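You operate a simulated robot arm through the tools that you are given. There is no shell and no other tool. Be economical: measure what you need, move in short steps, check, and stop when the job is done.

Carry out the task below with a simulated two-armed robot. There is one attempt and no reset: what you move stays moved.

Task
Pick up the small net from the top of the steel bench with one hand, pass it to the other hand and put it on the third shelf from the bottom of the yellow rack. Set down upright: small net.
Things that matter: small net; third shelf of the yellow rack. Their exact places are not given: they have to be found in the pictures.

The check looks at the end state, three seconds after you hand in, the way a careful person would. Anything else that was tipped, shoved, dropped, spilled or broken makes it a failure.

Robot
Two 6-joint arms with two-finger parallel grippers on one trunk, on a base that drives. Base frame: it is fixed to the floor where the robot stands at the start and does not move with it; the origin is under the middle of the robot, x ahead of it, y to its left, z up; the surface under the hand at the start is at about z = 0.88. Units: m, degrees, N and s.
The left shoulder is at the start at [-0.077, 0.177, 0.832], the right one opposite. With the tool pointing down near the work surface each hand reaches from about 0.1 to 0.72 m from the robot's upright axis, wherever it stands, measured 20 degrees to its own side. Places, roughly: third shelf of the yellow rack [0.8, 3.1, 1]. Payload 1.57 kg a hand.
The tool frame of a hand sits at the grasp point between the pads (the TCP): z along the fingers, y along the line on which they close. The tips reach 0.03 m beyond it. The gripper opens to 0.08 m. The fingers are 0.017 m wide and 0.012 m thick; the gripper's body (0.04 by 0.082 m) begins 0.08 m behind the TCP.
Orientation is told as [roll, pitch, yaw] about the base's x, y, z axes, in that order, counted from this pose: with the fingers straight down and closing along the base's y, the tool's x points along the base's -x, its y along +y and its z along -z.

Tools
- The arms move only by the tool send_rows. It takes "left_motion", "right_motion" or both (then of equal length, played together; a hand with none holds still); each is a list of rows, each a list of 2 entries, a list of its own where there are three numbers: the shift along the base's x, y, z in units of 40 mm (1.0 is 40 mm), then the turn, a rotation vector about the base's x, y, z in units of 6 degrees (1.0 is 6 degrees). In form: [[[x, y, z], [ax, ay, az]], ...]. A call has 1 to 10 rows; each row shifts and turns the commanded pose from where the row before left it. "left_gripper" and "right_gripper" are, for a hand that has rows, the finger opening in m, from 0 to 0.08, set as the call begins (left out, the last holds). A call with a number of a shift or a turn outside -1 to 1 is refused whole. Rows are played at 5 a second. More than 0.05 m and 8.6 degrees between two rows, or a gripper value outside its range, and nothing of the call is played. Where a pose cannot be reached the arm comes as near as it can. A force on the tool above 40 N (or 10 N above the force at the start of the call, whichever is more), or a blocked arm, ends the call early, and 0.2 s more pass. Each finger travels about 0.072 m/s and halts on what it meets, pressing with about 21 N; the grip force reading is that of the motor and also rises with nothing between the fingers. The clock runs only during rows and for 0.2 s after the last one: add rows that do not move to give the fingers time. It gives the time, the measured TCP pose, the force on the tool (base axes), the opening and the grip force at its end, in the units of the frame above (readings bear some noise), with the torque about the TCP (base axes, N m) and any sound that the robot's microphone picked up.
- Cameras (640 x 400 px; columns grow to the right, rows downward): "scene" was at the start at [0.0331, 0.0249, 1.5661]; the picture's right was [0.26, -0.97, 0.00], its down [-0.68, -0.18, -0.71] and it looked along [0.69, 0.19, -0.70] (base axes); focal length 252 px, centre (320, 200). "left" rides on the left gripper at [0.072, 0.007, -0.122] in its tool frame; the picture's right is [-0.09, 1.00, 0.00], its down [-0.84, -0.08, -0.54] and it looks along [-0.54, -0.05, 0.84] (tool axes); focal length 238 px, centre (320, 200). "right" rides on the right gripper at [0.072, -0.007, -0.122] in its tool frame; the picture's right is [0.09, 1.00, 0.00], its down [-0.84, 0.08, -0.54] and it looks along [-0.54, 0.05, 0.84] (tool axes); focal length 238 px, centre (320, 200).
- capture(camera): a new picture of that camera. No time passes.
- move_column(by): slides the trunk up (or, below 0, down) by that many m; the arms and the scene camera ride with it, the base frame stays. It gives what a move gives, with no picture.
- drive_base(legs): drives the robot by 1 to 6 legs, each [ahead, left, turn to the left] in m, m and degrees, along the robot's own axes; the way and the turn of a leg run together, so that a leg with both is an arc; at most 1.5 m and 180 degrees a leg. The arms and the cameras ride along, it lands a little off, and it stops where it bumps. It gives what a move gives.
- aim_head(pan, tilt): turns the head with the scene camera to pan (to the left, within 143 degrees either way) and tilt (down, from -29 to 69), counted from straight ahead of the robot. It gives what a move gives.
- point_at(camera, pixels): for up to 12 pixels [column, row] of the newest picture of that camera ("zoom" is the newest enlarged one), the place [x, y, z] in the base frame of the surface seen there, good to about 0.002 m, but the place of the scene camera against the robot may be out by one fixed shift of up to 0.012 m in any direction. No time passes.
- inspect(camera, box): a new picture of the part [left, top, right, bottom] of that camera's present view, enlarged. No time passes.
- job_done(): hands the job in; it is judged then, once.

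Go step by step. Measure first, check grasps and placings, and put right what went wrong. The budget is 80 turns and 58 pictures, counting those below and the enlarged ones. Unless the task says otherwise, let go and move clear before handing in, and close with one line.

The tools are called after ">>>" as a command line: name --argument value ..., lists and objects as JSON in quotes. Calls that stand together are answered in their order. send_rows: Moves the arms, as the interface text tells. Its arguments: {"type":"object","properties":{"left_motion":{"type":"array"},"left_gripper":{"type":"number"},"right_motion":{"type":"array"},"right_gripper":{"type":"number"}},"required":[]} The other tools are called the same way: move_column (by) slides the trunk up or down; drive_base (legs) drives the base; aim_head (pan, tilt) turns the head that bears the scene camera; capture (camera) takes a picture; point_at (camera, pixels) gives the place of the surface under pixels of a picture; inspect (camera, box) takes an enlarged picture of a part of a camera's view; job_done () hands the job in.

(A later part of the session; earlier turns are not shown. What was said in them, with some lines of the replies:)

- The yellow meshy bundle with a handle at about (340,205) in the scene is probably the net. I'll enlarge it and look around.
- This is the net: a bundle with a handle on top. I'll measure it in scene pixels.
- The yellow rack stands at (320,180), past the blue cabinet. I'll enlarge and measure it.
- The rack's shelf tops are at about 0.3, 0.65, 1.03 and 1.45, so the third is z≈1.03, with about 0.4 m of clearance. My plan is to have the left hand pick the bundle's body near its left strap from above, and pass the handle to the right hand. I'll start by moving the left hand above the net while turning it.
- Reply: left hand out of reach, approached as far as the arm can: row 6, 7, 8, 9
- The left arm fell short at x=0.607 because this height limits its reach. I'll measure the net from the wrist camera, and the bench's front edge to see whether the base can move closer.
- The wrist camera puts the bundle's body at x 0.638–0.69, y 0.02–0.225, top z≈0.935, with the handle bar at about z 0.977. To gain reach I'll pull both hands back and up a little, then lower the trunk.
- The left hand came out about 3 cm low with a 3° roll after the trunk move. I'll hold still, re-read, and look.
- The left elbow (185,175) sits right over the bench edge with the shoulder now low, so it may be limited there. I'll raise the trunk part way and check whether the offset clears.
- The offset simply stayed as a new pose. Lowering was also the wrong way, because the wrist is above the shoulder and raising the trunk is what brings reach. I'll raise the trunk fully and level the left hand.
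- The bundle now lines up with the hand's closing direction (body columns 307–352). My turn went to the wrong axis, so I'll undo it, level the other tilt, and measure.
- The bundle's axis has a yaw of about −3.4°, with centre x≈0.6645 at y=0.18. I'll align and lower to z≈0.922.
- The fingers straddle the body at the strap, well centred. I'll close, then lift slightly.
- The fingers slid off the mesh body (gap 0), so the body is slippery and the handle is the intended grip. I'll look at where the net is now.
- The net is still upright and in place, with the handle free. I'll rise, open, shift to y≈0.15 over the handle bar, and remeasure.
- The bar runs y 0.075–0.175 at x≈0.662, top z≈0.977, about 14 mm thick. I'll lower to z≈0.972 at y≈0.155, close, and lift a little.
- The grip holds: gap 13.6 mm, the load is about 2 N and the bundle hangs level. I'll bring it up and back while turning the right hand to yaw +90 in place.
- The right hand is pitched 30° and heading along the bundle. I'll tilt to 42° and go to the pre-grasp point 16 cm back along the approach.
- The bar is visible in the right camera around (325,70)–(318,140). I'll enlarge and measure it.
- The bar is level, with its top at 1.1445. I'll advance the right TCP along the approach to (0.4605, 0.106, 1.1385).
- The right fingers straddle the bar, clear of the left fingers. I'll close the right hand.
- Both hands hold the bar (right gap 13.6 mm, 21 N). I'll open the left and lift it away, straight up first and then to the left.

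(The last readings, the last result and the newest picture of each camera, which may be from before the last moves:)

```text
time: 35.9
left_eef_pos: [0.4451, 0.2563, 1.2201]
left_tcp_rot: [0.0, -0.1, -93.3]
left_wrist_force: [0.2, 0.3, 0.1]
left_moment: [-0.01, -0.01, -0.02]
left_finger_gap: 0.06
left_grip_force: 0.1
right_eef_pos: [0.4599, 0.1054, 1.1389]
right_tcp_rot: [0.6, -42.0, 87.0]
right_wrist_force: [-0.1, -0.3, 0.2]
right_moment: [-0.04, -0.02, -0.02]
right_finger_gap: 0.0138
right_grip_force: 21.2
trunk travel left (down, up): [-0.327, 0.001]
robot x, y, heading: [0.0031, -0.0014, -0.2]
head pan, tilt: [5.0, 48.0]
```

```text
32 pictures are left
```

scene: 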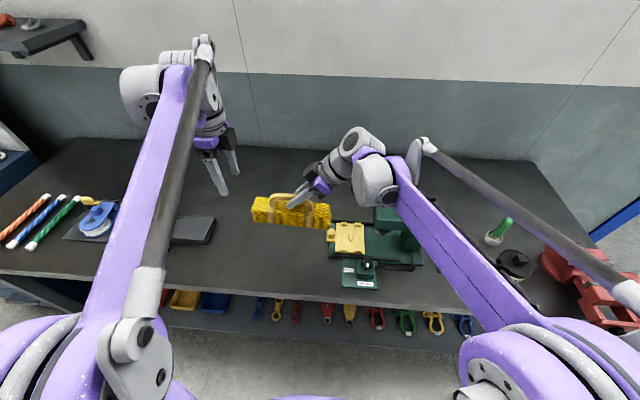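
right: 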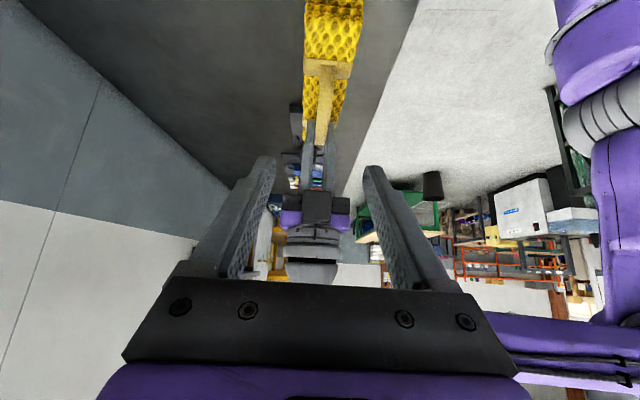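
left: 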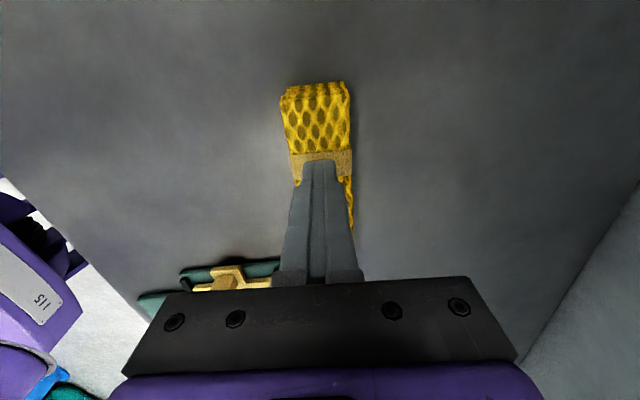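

The net hangs level from the right hand alone. I'll lift and swing it to point forward, and draw the left hand back.

>>> send_rows --right_motion '[[[0, -0.2, 0.7], [0, 0, 0]], [[0, -0.4, 0.8], [0, 0, 0]], [[0, -0.6, 0.8], [0, 0, -1]], [[-0.1, -0.6, 0.5], [0, 0, -1]], [[-0.2, -0.6, 0], [0, 0, -1]], [[-0.2, -0.6, 0], [0, 0, -1]], [[-0.3, -0.5, 0], [0, 0, -1]], [[-0.3, -0.5, 0], [0, 0, -1]], [[-0.3, -0.5, 0], [0, 0, -1]], [[-0.3, 0, 0], [0, 0, -1]]]' --left_motion '[[[-0.5, 0.3, 0], [0, 0, 0]], [[-0.5, 0.3, 0], [0, 0, 0]], [[-0.5, 0.3, 0], [0, 0, 1]], [[-0.5, 0.3, 0], [0, 0, 1]], [[-0.5, 0, 0], [0, 0, 1]], [[0, 0, 0], [0, 0, 1]], [[0, 0, 0], [0, 0, 1]], [[0, 0, 0], [0, 0, 1]], [[0, 0, 0], [0, 0, 1]], [[0, 0, 0], [0, 0, 1]]]'

>>> send_rows --right_motion '[[[0, 0, 0], [0, 0, -1]], [[0, 0, 0], [0, 0, -1]], [[0, 0, 0], [0, 0, -1]], [[0, 0, 0], [0, 0, -1]], [[0, 0, 0], [0, 0, -1]], [[0, 0, 0], [0, 0, -1]], [[0, 0, 0], [0, 0, -0.5]], [[0, 0, 0], [0, 0, 0]]]'

>>> capture --camera "scene"

>>> capture --camera "right"

```text
time: 38.1
left_eef_pos: [0.3462, 0.3037, 1.2201]
left_tcp_rot: [0.0, -0.1, -45.3]
left_wrist_force: [-0.9, -0.2, 0.5]
left_moment: [0.01, 0.01, 0.0]
left_finger_gap: 0.0602
left_grip_force: 0.0
right_eef_pos: [0.3915, -0.076, 1.2498]
right_tcp_rot: [0.6, -42.1, 38.8]
right_wrist_force: [-0.2, 0.8, -2.4]
right_moment: [-0.03, 0.06, 0.01]
right_finger_gap: 0.0134
right_grip_force: 20.9
trunk travel left (down, up): [-0.327, 0.001]
robot x, y, heading: [0.0021, -0.0012, -0.2]
head pan, tilt: [5.0, 48.0]
```

```text
time: 39.9
left_eef_pos: [0.3462, 0.3034, 1.2194]
left_tcp_rot: [0.1, 0.0, -45.3]
left_wrist_force: [-0.3, 0.3, 0.8]
left_moment: [-0.05, -0.02, -0.03]
left_finger_gap: 0.06
left_grip_force: 0.2
right_eef_pos: [0.3923, -0.0753, 1.2511]
right_tcp_rot: [0.5, -42.1, -0.1]
right_wrist_force: [0.6, 0.5, -2.2]
right_moment: [0.01, 0.0, -0.03]
right_finger_gap: 0.0133
right_grip_force: 21.1
trunk travel left (down, up): [-0.327, 0.001]
robot x, y, heading: [-0.0005, -0.0029, -0.2]
head pan, tilt: [5.0, 48.0]
```

```text
31 pictures are left
```

scene: 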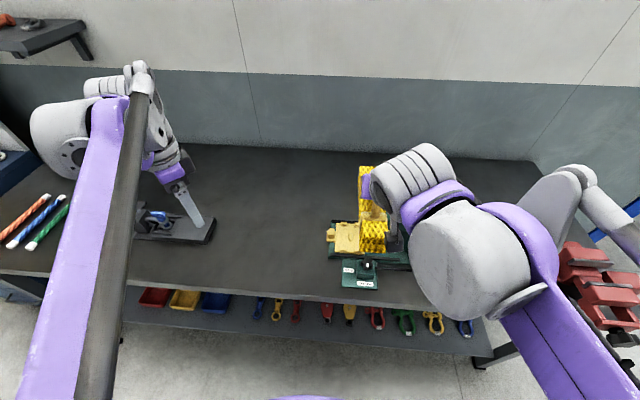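

```text
30 pictures are left
```

right: 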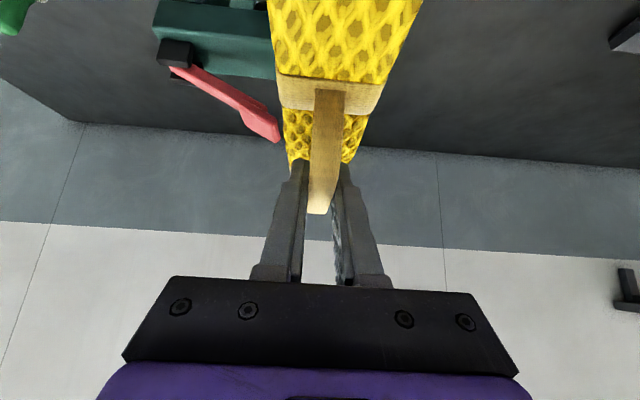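

The net is held and pointing forward. Before driving I'll look at the floor to the left and behind.

>>> aim_head --pan 140 --tilt 35

>>> capture --camera "scene"

>>> aim_head --pan 80 --tilt 25

>>> capture --camera "scene"

```text
time: 42.0
left_eef_pos: [0.3465, 0.3033, 1.2197]
left_tcp_rot: [-0.1, -0.1, -45.3]
left_wrist_force: [0.7, 0.5, -0.3]
left_moment: [0.03, 0.01, 0.02]
left_finger_gap: 0.0602
left_grip_force: 0.1
right_eef_pos: [0.3931, -0.0745, 1.2505]
right_tcp_rot: [0.5, -42.0, 0.0]
right_wrist_force: [-0.2, 0.4, -2.3]
right_moment: [0.01, 0.01, -0.03]
right_finger_gap: 0.0136
right_grip_force: 21.2
trunk travel left (down, up): [-0.327, 0.001]
robot x, y, heading: [-0.0002, -0.0019, -0.0]
head pan, tilt: [140.0, 35.0]
```

```text
29 pictures are left
```

scene: 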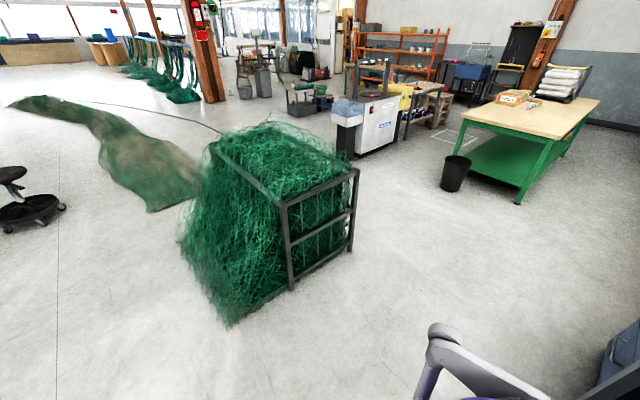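

```text
time: 43.4
left_eef_pos: [0.3464, 0.303, 1.2204]
left_tcp_rot: [0.0, 0.0, -45.3]
left_wrist_force: [-1.0, -0.2, -1.0]
left_moment: [0.0, 0.02, -0.01]
left_finger_gap: 0.0599
left_grip_force: 0.0
right_eef_pos: [0.3934, -0.0746, 1.251]
right_tcp_rot: [0.6, -42.1, 0.0]
right_wrist_force: [-1.0, -0.1, -2.0]
right_moment: [-0.04, 0.02, 0.0]
right_finger_gap: 0.0134
right_grip_force: 20.8
trunk travel left (down, up): [-0.327, 0.001]
robot x, y, heading: [0.0019, 0.0005, 0.1]
head pan, tilt: [80.0, 25.0]
```

```text
28 pictures are left
```

scene: 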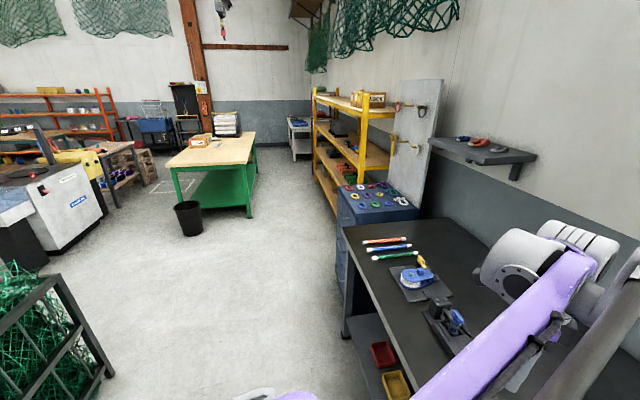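

>>> point_at --camera "scene" --pixels '[[190, 235], [205, 200], [249, 215], [175, 170], [250, 162], [257, 135], [110, 375], [365, 120], [352, 160], [314, 115], [340, 280], [345, 335]]'

>>> inspect --camera "scene" --box '[300, 80, 420, 200]'

```text
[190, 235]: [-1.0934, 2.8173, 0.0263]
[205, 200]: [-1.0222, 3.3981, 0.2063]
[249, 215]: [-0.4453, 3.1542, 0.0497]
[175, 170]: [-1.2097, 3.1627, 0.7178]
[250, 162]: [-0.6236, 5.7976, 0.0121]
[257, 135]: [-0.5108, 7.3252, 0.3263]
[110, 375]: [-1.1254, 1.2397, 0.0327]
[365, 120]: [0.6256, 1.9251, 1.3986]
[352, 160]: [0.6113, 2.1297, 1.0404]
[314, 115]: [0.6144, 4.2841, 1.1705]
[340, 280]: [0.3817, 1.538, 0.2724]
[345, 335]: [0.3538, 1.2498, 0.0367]
```

```text
3.33 times, centred on (360, 140) of scene
```

zoom: 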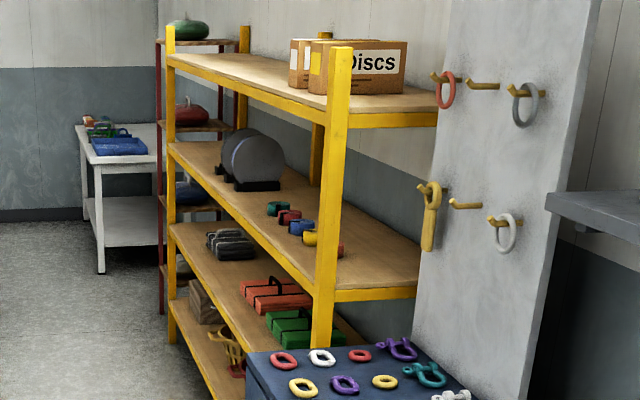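

The third shelf (z≈1.03) has blocks at y≈2.3–2.7 and discs near y≈3.5, with what looks like a gap around y≈3. The green table's corner is at (−0.45, 3.15). I'll back off and strafe left to about y=2.6 first.

>>> drive_base --legs '[[-0.33, 0, 0], [0, 1.3, 0], [0, 1.3, 0]]'

>>> aim_head --pan 25 --tilt 28

>>> capture --camera "scene"

```text
time: 68.0
left_eef_pos: [0.02, 2.9074, 1.2193]
left_tcp_rot: [0.0, 0.0, -45.6]
left_wrist_force: [0.1, 0.3, 0.7]
left_moment: [-0.02, 0.02, -0.03]
left_finger_gap: 0.06
left_grip_force: 0.1
right_eef_pos: [0.0635, 2.53, 1.2496]
right_tcp_rot: [0.6, -42.1, -0.3]
right_wrist_force: [0.8, 0.0, -3.2]
right_moment: [-0.01, 0.0, -0.03]
right_finger_gap: 0.0138
right_grip_force: 20.7
trunk travel left (down, up): [-0.327, 0.001]
robot x, y, heading: [-0.3285, 2.6067, -0.1]
head pan, tilt: [80.0, 25.0]
```

```text
time: 69.2
left_eef_pos: [0.0208, 2.9091, 1.2193]
left_tcp_rot: [0.0, 0.0, -45.5]
left_wrist_force: [-0.1, 0.2, -0.1]
left_moment: [0.01, -0.03, 0.03]
left_finger_gap: 0.0599
left_grip_force: 0.1
right_eef_pos: [0.0636, 2.5311, 1.2493]
right_tcp_rot: [0.7, -42.0, -0.3]
right_wrist_force: [-0.4, 0.2, -2.4]
right_moment: [-0.03, 0.0, 0.02]
right_finger_gap: 0.0136
right_grip_force: 21.4
trunk travel left (down, up): [-0.327, 0.001]
robot x, y, heading: [-0.3281, 2.6074, -0.2]
head pan, tilt: [25.0, 28.0]
```

```text
26 pictures are left
```

scene: 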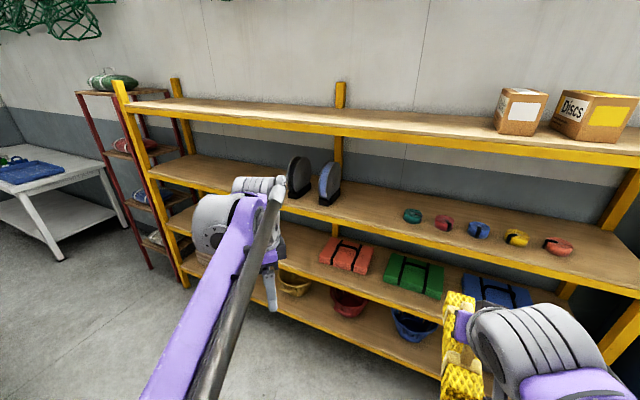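

>>> point_at --camera "scene" --pixels '[[412, 224], [329, 205], [370, 210], [350, 220], [370, 240], [345, 190], [370, 195], [345, 125], [370, 128], [320, 235], [215, 182]]'

```text
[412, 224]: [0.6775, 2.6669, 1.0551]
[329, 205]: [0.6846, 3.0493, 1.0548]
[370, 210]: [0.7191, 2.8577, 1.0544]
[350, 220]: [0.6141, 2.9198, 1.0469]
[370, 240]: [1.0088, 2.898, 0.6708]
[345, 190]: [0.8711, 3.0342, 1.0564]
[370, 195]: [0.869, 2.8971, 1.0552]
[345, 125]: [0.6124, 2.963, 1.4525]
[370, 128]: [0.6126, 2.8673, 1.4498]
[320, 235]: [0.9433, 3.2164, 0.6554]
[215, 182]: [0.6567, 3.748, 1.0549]
```

The shelf surface is at z≈1.055 with its front edge at x≈0.61. The gap between the green block (y≤2.69) and the disc stand (y≥3.03) is free, so I'll aim for y≈2.86. I'll drive there, stay short of the rack, and check the bundle's level.

>>> drive_base --legs '[[0, 0.33, 0.2], [0.3, 0, 0]]'

>>> aim_head --pan 0 --tilt 35

>>> capture --camera "scene"

>>> capture --camera "right"

```text
time: 72.3
left_eef_pos: [0.0201, 3.2031, 1.2194]
left_tcp_rot: [0.0, -0.1, -45.2]
left_wrist_force: [1.2, 0.0, -0.3]
left_moment: [-0.03, 0.01, -0.04]
left_finger_gap: 0.0598
left_grip_force: 0.1
right_eef_pos: [0.0653, 2.8242, 1.2499]
right_tcp_rot: [0.6, -42.0, 0.0]
right_wrist_force: [0.3, 0.3, -1.6]
right_moment: [0.0, 0.0, 0.0]
right_finger_gap: 0.0135
right_grip_force: 20.9
trunk travel left (down, up): [-0.327, 0.001]
robot x, y, heading: [-0.3259, 2.8981, -0.0]
head pan, tilt: [25.0, 28.0]
stopped in leg 1: the robot was blocked; the commanded pose is now the measured one
```

```text
time: 73.2
left_eef_pos: [0.0201, 3.2008, 1.2202]
left_tcp_rot: [0.0, -0.1, -45.3]
left_wrist_force: [-0.4, 0.6, -0.7]
left_moment: [-0.03, -0.03, 0.0]
left_finger_gap: 0.0599
left_grip_force: 0.1
right_eef_pos: [0.0654, 2.8227, 1.2507]
right_tcp_rot: [0.6, -42.0, 0.0]
right_wrist_force: [-0.5, 0.5, -1.5]
right_moment: [0.01, 0.08, 0.0]
right_finger_gap: 0.0136
right_grip_force: 20.9
trunk travel left (down, up): [-0.327, 0.001]
robot x, y, heading: [-0.3187, 2.8969, -0.1]
head pan, tilt: [0.0, 35.0]
```

```text
25 pictures are left
```

scene: 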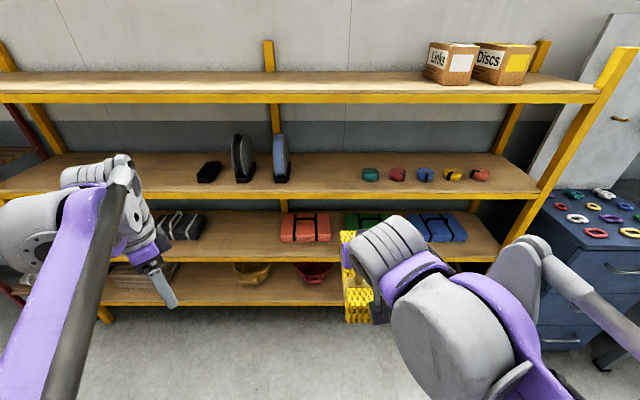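

```text
24 pictures are left
```

right: 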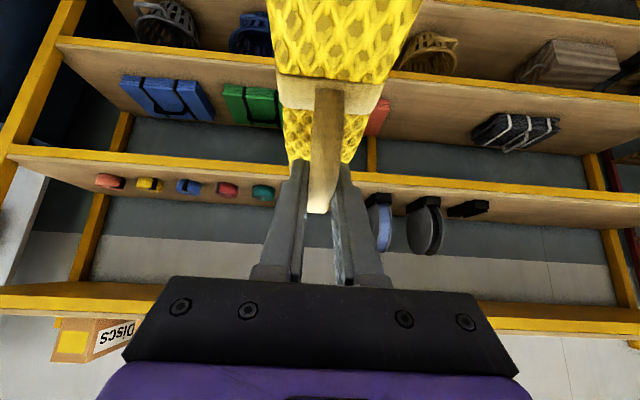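

The base touched something at its left rear, probably the green table's corner. I'll go forward away from it, and check the table for damage.

>>> drive_base --legs '[[0.28, 0, 0]]'

>>> aim_head --pan 125 --tilt 45

>>> capture --camera "scene"

>>> point_at --camera "right" --pixels '[[328, 95], [326, 130], [322, 170], [319, 205], [295, 130], [352, 130], [340, 70]]'

```text
time: 75.2
left_eef_pos: [0.2984, 3.2002, 1.2194]
left_tcp_rot: [0.0, -0.1, -45.2]
left_wrist_force: [0.6, 1.3, 0.5]
left_moment: [-0.01, 0.0, 0.01]
left_finger_gap: 0.0602
left_grip_force: 0.1
right_eef_pos: [0.3442, 2.8235, 1.2504]
right_tcp_rot: [0.6, -42.0, 0.0]
right_wrist_force: [0.5, -0.5, -2.1]
right_moment: [-0.01, 0.03, -0.03]
right_finger_gap: 0.0138
right_grip_force: 21.1
trunk travel left (down, up): [-0.327, 0.001]
robot x, y, heading: [-0.0475, 2.8993, -0.1]
head pan, tilt: [0.0, 35.0]
```

```text
time: 77.2
left_eef_pos: [0.2985, 3.2004, 1.2207]
left_tcp_rot: [0.1, 0.0, -45.2]
left_wrist_force: [0.3, -0.8, 0.4]
left_moment: [0.01, -0.01, 0.02]
left_finger_gap: 0.0602
left_grip_force: 0.1
right_eef_pos: [0.3464, 2.8232, 1.2494]
right_tcp_rot: [0.6, -42.0, 0.0]
right_wrist_force: [-0.4, -0.7, -3.0]
right_moment: [0.01, 0.02, 0.01]
right_finger_gap: 0.0136
right_grip_force: 20.6
trunk travel left (down, up): [-0.327, 0.001]
robot x, y, heading: [-0.0458, 2.8955, -0.1]
head pan, tilt: [125.0, 45.0]
```

```text
23 pictures are left
```

scene: 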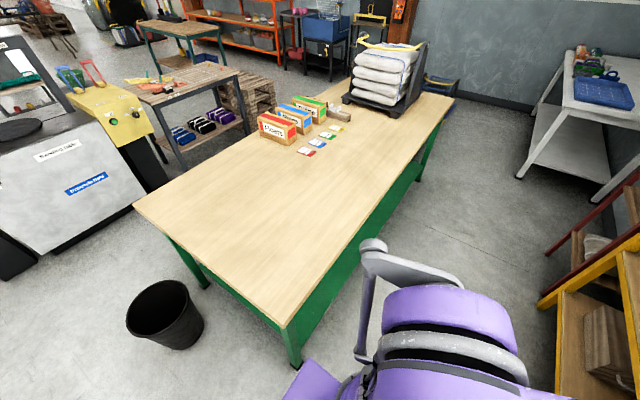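

```text
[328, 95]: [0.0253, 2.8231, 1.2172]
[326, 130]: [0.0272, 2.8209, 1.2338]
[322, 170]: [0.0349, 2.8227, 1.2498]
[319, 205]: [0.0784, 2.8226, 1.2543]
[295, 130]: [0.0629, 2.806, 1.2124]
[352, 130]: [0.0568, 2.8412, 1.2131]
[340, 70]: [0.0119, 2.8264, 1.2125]
```

The table is undisturbed. The bundle is level (top 1.2125 at both points), with its bottom about 9 cm below the TCP. I'll shift left 3.5 cm and ahead 13 cm, then look.

>>> drive_base --legs '[[0, 0.035, 0], [0.13, 0, 0]]'

>>> aim_head --pan -5 --tilt 38

>>> capture --camera "scene"

>>> capture --camera "right"

```text
time: 79.1
left_eef_pos: [0.4268, 3.2363, 1.2191]
left_tcp_rot: [0.0, 0.0, -45.1]
left_wrist_force: [-0.7, 0.1, -0.1]
left_moment: [-0.01, 0.01, 0.01]
left_finger_gap: 0.0599
left_grip_force: 0.1
right_eef_pos: [0.4734, 2.8579, 1.2503]
right_tcp_rot: [0.6, -42.1, 0.1]
right_wrist_force: [-0.5, 0.2, -1.7]
right_moment: [-0.01, 0.02, 0.05]
right_finger_gap: 0.0134
right_grip_force: 20.9
trunk travel left (down, up): [-0.327, 0.001]
robot x, y, heading: [0.0792, 2.9316, 0.3]
head pan, tilt: [125.0, 45.0]
```

```text
time: 81.2
left_eef_pos: [0.4269, 3.236, 1.2191]
left_tcp_rot: [0.1, 0.0, -45.1]
left_wrist_force: [-0.9, -0.7, 0.3]
left_moment: [-0.03, -0.03, -0.03]
left_finger_gap: 0.0599
left_grip_force: 0.1
right_eef_pos: [0.4756, 2.8578, 1.2506]
right_tcp_rot: [0.5, -42.0, 0.1]
right_wrist_force: [-0.6, -0.4, -1.9]
right_moment: [0.0, 0.06, 0.02]
right_finger_gap: 0.0135
right_grip_force: 20.7
trunk travel left (down, up): [-0.327, 0.001]
robot x, y, heading: [0.0853, 2.9336, 0.0]
head pan, tilt: [-5.0, 38.0]
```

```text
22 pictures are left
```

scene: 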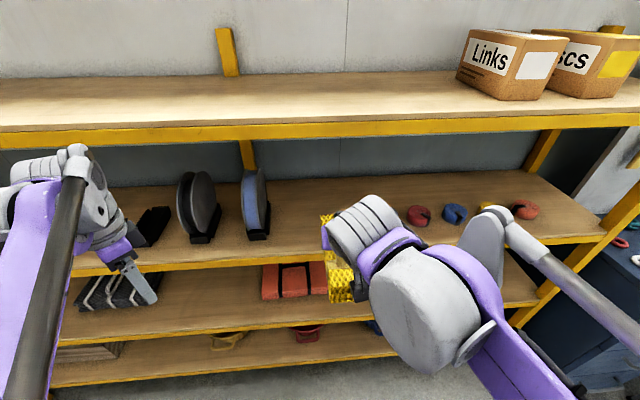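

```text
21 pictures are left
```

right: 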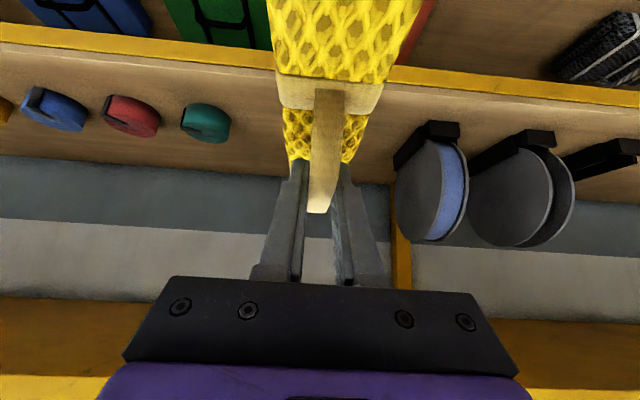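

>>> point_at --camera "right" --pixels '[[240, 110], [385, 110], [240, 150], [398, 165], [205, 120], [240, 80], [425, 100], [400, 365], [250, 55]]'

>>> point_at --camera "scene" --pixels '[[300, 128], [380, 200], [300, 240], [300, 265], [270, 235], [362, 215], [335, 205]]'

```text
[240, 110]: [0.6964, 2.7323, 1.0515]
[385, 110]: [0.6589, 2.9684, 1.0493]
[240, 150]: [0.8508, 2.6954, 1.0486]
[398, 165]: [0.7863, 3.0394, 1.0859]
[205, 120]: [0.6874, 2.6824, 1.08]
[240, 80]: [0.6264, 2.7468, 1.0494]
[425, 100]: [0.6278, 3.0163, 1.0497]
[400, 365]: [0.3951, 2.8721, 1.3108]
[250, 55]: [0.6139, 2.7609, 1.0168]
```

```text
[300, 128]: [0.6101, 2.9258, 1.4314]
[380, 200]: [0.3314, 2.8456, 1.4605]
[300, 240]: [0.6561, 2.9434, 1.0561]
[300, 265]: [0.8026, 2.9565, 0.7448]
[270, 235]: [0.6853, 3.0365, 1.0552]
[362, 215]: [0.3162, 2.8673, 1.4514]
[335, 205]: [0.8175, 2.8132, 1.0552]
```

From the wrist camera, the shelf top is z≈1.050 and its front edge x≈0.615. The lane at y≈2.858 is free, and the wrist will pass below the upper beam. I'll lower to TCP z≈1.175 and then go forward to x≈0.73.

>>> send_rows --right_motion '[[[0, 0, -0.6], [0, 0, 0]], [[0, 0, -0.7], [0, 0, 0]], [[0, 0, -0.6], [0, 0, 0]], [[0.8, 0, 0], [0, 0, 0]], [[0.8, 0, 0], [0, 0, 0]], [[0.8, 0, 0], [0, 0, 0]], [[0, 0, 0], [0, 0, 0]]]'

>>> capture --camera "right"

>>> capture --camera "scene"

```text
time: 82.8
left_eef_pos: [0.4277, 3.2364, 1.2194]
left_tcp_rot: [0.0, 0.1, -45.2]
left_wrist_force: [0.2, 0.3, -0.4]
left_moment: [-0.03, -0.03, 0.03]
left_finger_gap: 0.0599
left_grip_force: 0.1
right_eef_pos: [0.5701, 2.8573, 1.1749]
right_tcp_rot: [0.5, -41.9, 0.1]
right_wrist_force: [-0.9, -0.3, -1.5]
right_moment: [0.02, 0.0, -0.01]
right_finger_gap: 0.0138
right_grip_force: 21.1
trunk travel left (down, up): [-0.327, 0.001]
robot x, y, heading: [0.0813, 2.9318, 0.2]
head pan, tilt: [-5.0, 38.0]
```

```text
20 pictures are left
```

right: 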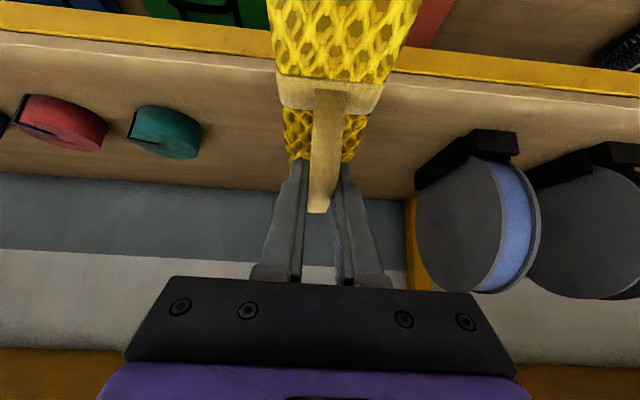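

```text
19 pictures are left
```

scene: 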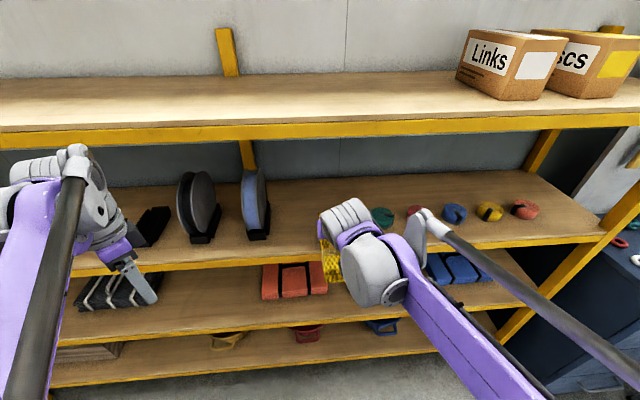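

The way is clear. I'll move forward another 16 cm.

>>> send_rows --right_motion '[[[0.8, 0, 0], [0, 0, 0]], [[0.8, 0, 0], [0, 0, 0]], [[0.8, 0, 0], [0, 0, 0]], [[0.8, 0, 0], [0, 0, 0]], [[0.8, 0, 0], [0, 0, 0]], [[0, 0, 0], [0, 0, 0]]]'

>>> capture --camera "right"

>>> capture --camera "scene"

```text
time: 84.2
left_eef_pos: [0.4278, 3.2365, 1.2207]
left_tcp_rot: [0.0, 0.0, -45.1]
left_wrist_force: [0.4, -1.1, 0.4]
left_moment: [0.01, 0.01, 0.0]
left_finger_gap: 0.0598
left_grip_force: 0.1
right_eef_pos: [0.7298, 2.8581, 1.1743]
right_tcp_rot: [0.6, -42.0, 0.2]
right_wrist_force: [-0.1, 0.2, -2.0]
right_moment: [-0.03, 0.02, -0.04]
right_finger_gap: 0.0136
right_grip_force: 20.4
trunk travel left (down, up): [-0.327, 0.001]
robot x, y, heading: [0.0843, 2.9312, -0.0]
head pan, tilt: [-5.0, 38.0]
```

```text
18 pictures are left
```

right: 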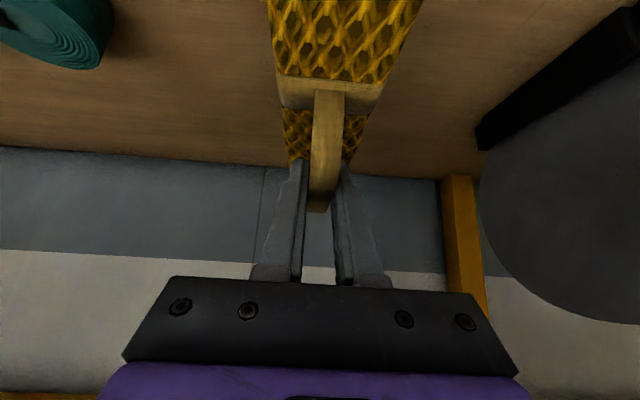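

```text
17 pictures are left
```

scene: 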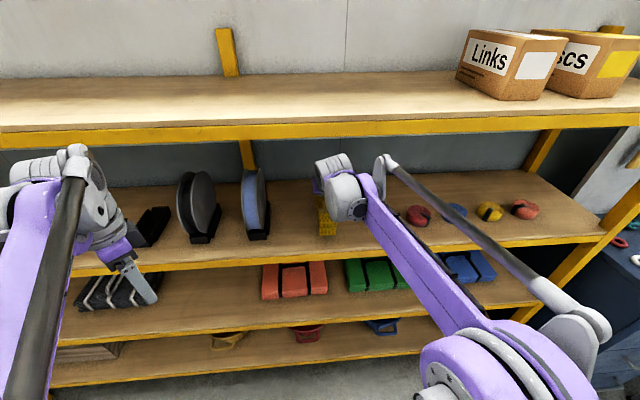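

The bundle is over the shelf at y=2.858. I'll lower it 3.3 cm gently, then creep.

>>> send_rows --right_motion '[[[0, 0, -0.3], [0, 0, 0]], [[0, 0, -0.3], [0, 0, 0]], [[0, 0, -0.2], [0, 0, 0]], [[0, 0, 0], [0, 0, 0]]]'

>>> send_rows --right_motion '[[[0, 0, -0.05], [0, 0, 0]], [[0, 0, 0], [0, 0, 0]]]'

>>> inspect --camera "scene" --box '[270, 140, 400, 260]'

```text
time: 85.2
left_eef_pos: [0.428, 3.2365, 1.2198]
left_tcp_rot: [0.0, 0.0, -45.1]
left_wrist_force: [0.1, -0.2, 0.8]
left_moment: [0.02, -0.02, -0.01]
left_finger_gap: 0.0601
left_grip_force: 0.2
right_eef_pos: [0.7319, 2.8582, 1.1423]
right_tcp_rot: [0.7, -42.0, 0.2]
right_wrist_force: [-0.4, -0.1, -2.1]
right_moment: [0.01, -0.03, -0.02]
right_finger_gap: 0.0132
right_grip_force: 20.5
trunk travel left (down, up): [-0.327, 0.001]
robot x, y, heading: [0.0797, 2.9325, 0.2]
head pan, tilt: [-5.0, 38.0]
```

```text
time: 85.8
left_eef_pos: [0.426, 3.2352, 1.2193]
left_tcp_rot: [0.1, -0.1, -45.1]
left_wrist_force: [-0.2, -1.0, -0.4]
left_moment: [0.0, 0.0, 0.0]
left_finger_gap: 0.0599
left_grip_force: 0.0
right_eef_pos: [0.7303, 2.8586, 1.1411]
right_tcp_rot: [0.6, -42.1, 0.1]
right_wrist_force: [-0.8, -0.2, 4.7]
right_moment: [0.03, -0.66, -0.03]
right_finger_gap: 0.0137
right_grip_force: 20.8
trunk travel left (down, up): [-0.327, 0.001]
robot x, y, heading: [0.0861, 2.9353, 0.3]
head pan, tilt: [-5.0, 38.0]
```

```text
3.33 times, centred on (335, 200) of scene
```

zoom: 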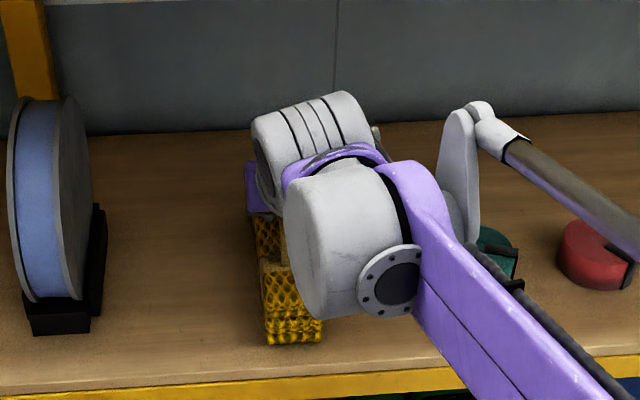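

Contact at the far end of the bundle (+6.7 N), so it is at most a degree nose-down and about a millimetre high. I'll open the fingers slowly and back off up along the tool axis.

>>> send_rows --right_motion '[[[0, 0, 0], [0, 0, 0]], [[0, 0, 0], [0, 0, 0]], [[0, 0, 0], [0, 0, 0]]]' --right_gripper 0.05

>>> inspect --camera "right" --box '[200, 0, 440, 240]'

```text
time: 86.6
left_eef_pos: [0.4286, 3.2357, 1.22]
left_tcp_rot: [0.0, 0.1, -45.0]
left_wrist_force: [0.2, -0.3, 0.2]
left_moment: [-0.01, 0.0, 0.04]
left_finger_gap: 0.06
left_grip_force: 0.1
right_eef_pos: [0.7309, 2.8594, 1.1408]
right_tcp_rot: [0.5, -42.0, 0.1]
right_wrist_force: [-0.4, -0.5, 0.5]
right_moment: [-0.02, -0.01, -0.02]
right_finger_gap: 0.0501
right_grip_force: 0.2
trunk travel left (down, up): [-0.327, 0.001]
robot x, y, heading: [0.0824, 2.9288, 0.2]
head pan, tilt: [-5.0, 38.0]
```

```text
1.67 times, centred on (320, 120) of right
```

zoom: 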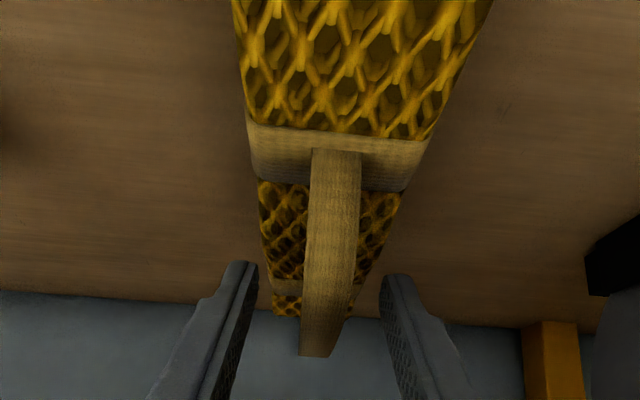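

The bar is free and the bundle is standing. I'll retreat back and up along the tool axis, then straight back.

>>> send_rows --right_motion '[[[-0.33, 0, 0.37], [0, 0, 0]], [[-0.45, 0, 0.5], [0, 0, 0]], [[-0.5, 0, 0.5], [0, 0, 0]], [[-0.8, 0, 0.1], [0, 0, 0]], [[-0.9, 0, 0], [0, 0, 0]], [[-0.9, 0, 0], [0, 0, 0]], [[-0.9, 0, 0], [0, 0, 0]], [[-0.9, 0, 0], [0, 0, 0]]]'

>>> drive_base --legs '[[-0.12, 0, 0]]'

>>> capture --camera "scene"

>>> capture --camera "right"

```text
time: 88.4
left_eef_pos: [0.4258, 3.2353, 1.2204]
left_tcp_rot: [0.2, -0.2, -45.1]
left_wrist_force: [-0.1, 0.3, 1.0]
left_moment: [0.0, 0.01, -0.03]
left_finger_gap: 0.0602
left_grip_force: 0.1
right_eef_pos: [0.5029, 2.8579, 1.2002]
right_tcp_rot: [0.6, -42.1, 0.1]
right_wrist_force: [0.0, -0.3, 1.2]
right_moment: [0.01, -0.01, -0.01]
right_finger_gap: 0.0498
right_grip_force: 0.1
trunk travel left (down, up): [-0.327, 0.001]
robot x, y, heading: [0.0835, 2.9288, 0.3]
head pan, tilt: [-5.0, 38.0]
```

```text
time: 89.6
left_eef_pos: [0.3114, 3.2363, 1.2206]
left_tcp_rot: [0.0, 0.0, -45.1]
left_wrist_force: [1.1, -0.3, -0.2]
left_moment: [0.02, 0.0, 0.01]
left_finger_gap: 0.0599
left_grip_force: 0.0
right_eef_pos: [0.3863, 2.8581, 1.2012]
right_tcp_rot: [0.7, -42.0, 0.1]
right_wrist_force: [-0.2, -0.2, 0.5]
right_moment: [0.02, 0.0, 0.02]
right_finger_gap: 0.0499
right_grip_force: 0.1
trunk travel left (down, up): [-0.327, 0.001]
robot x, y, heading: [-0.0374, 2.9302, 0.3]
head pan, tilt: [-5.0, 38.0]
```

```text
14 pictures are left
```

scene: 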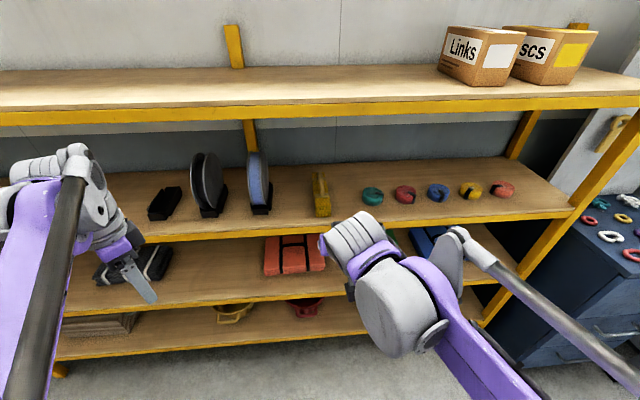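

```text
13 pictures are left
```

right: 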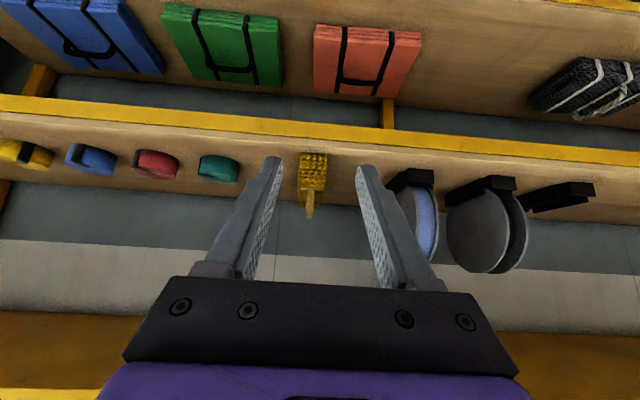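

The net stands upright on the third shelf at (320,195), its neighbours are untouched and both hands are clear. I'm handing in.

>>> job_done

```text
The job is handed in.
```

The small net is standing upright on the third shelf of the yellow rack; the left hand picked it up by the handle and passed it to the right hand, which set it down and let go.
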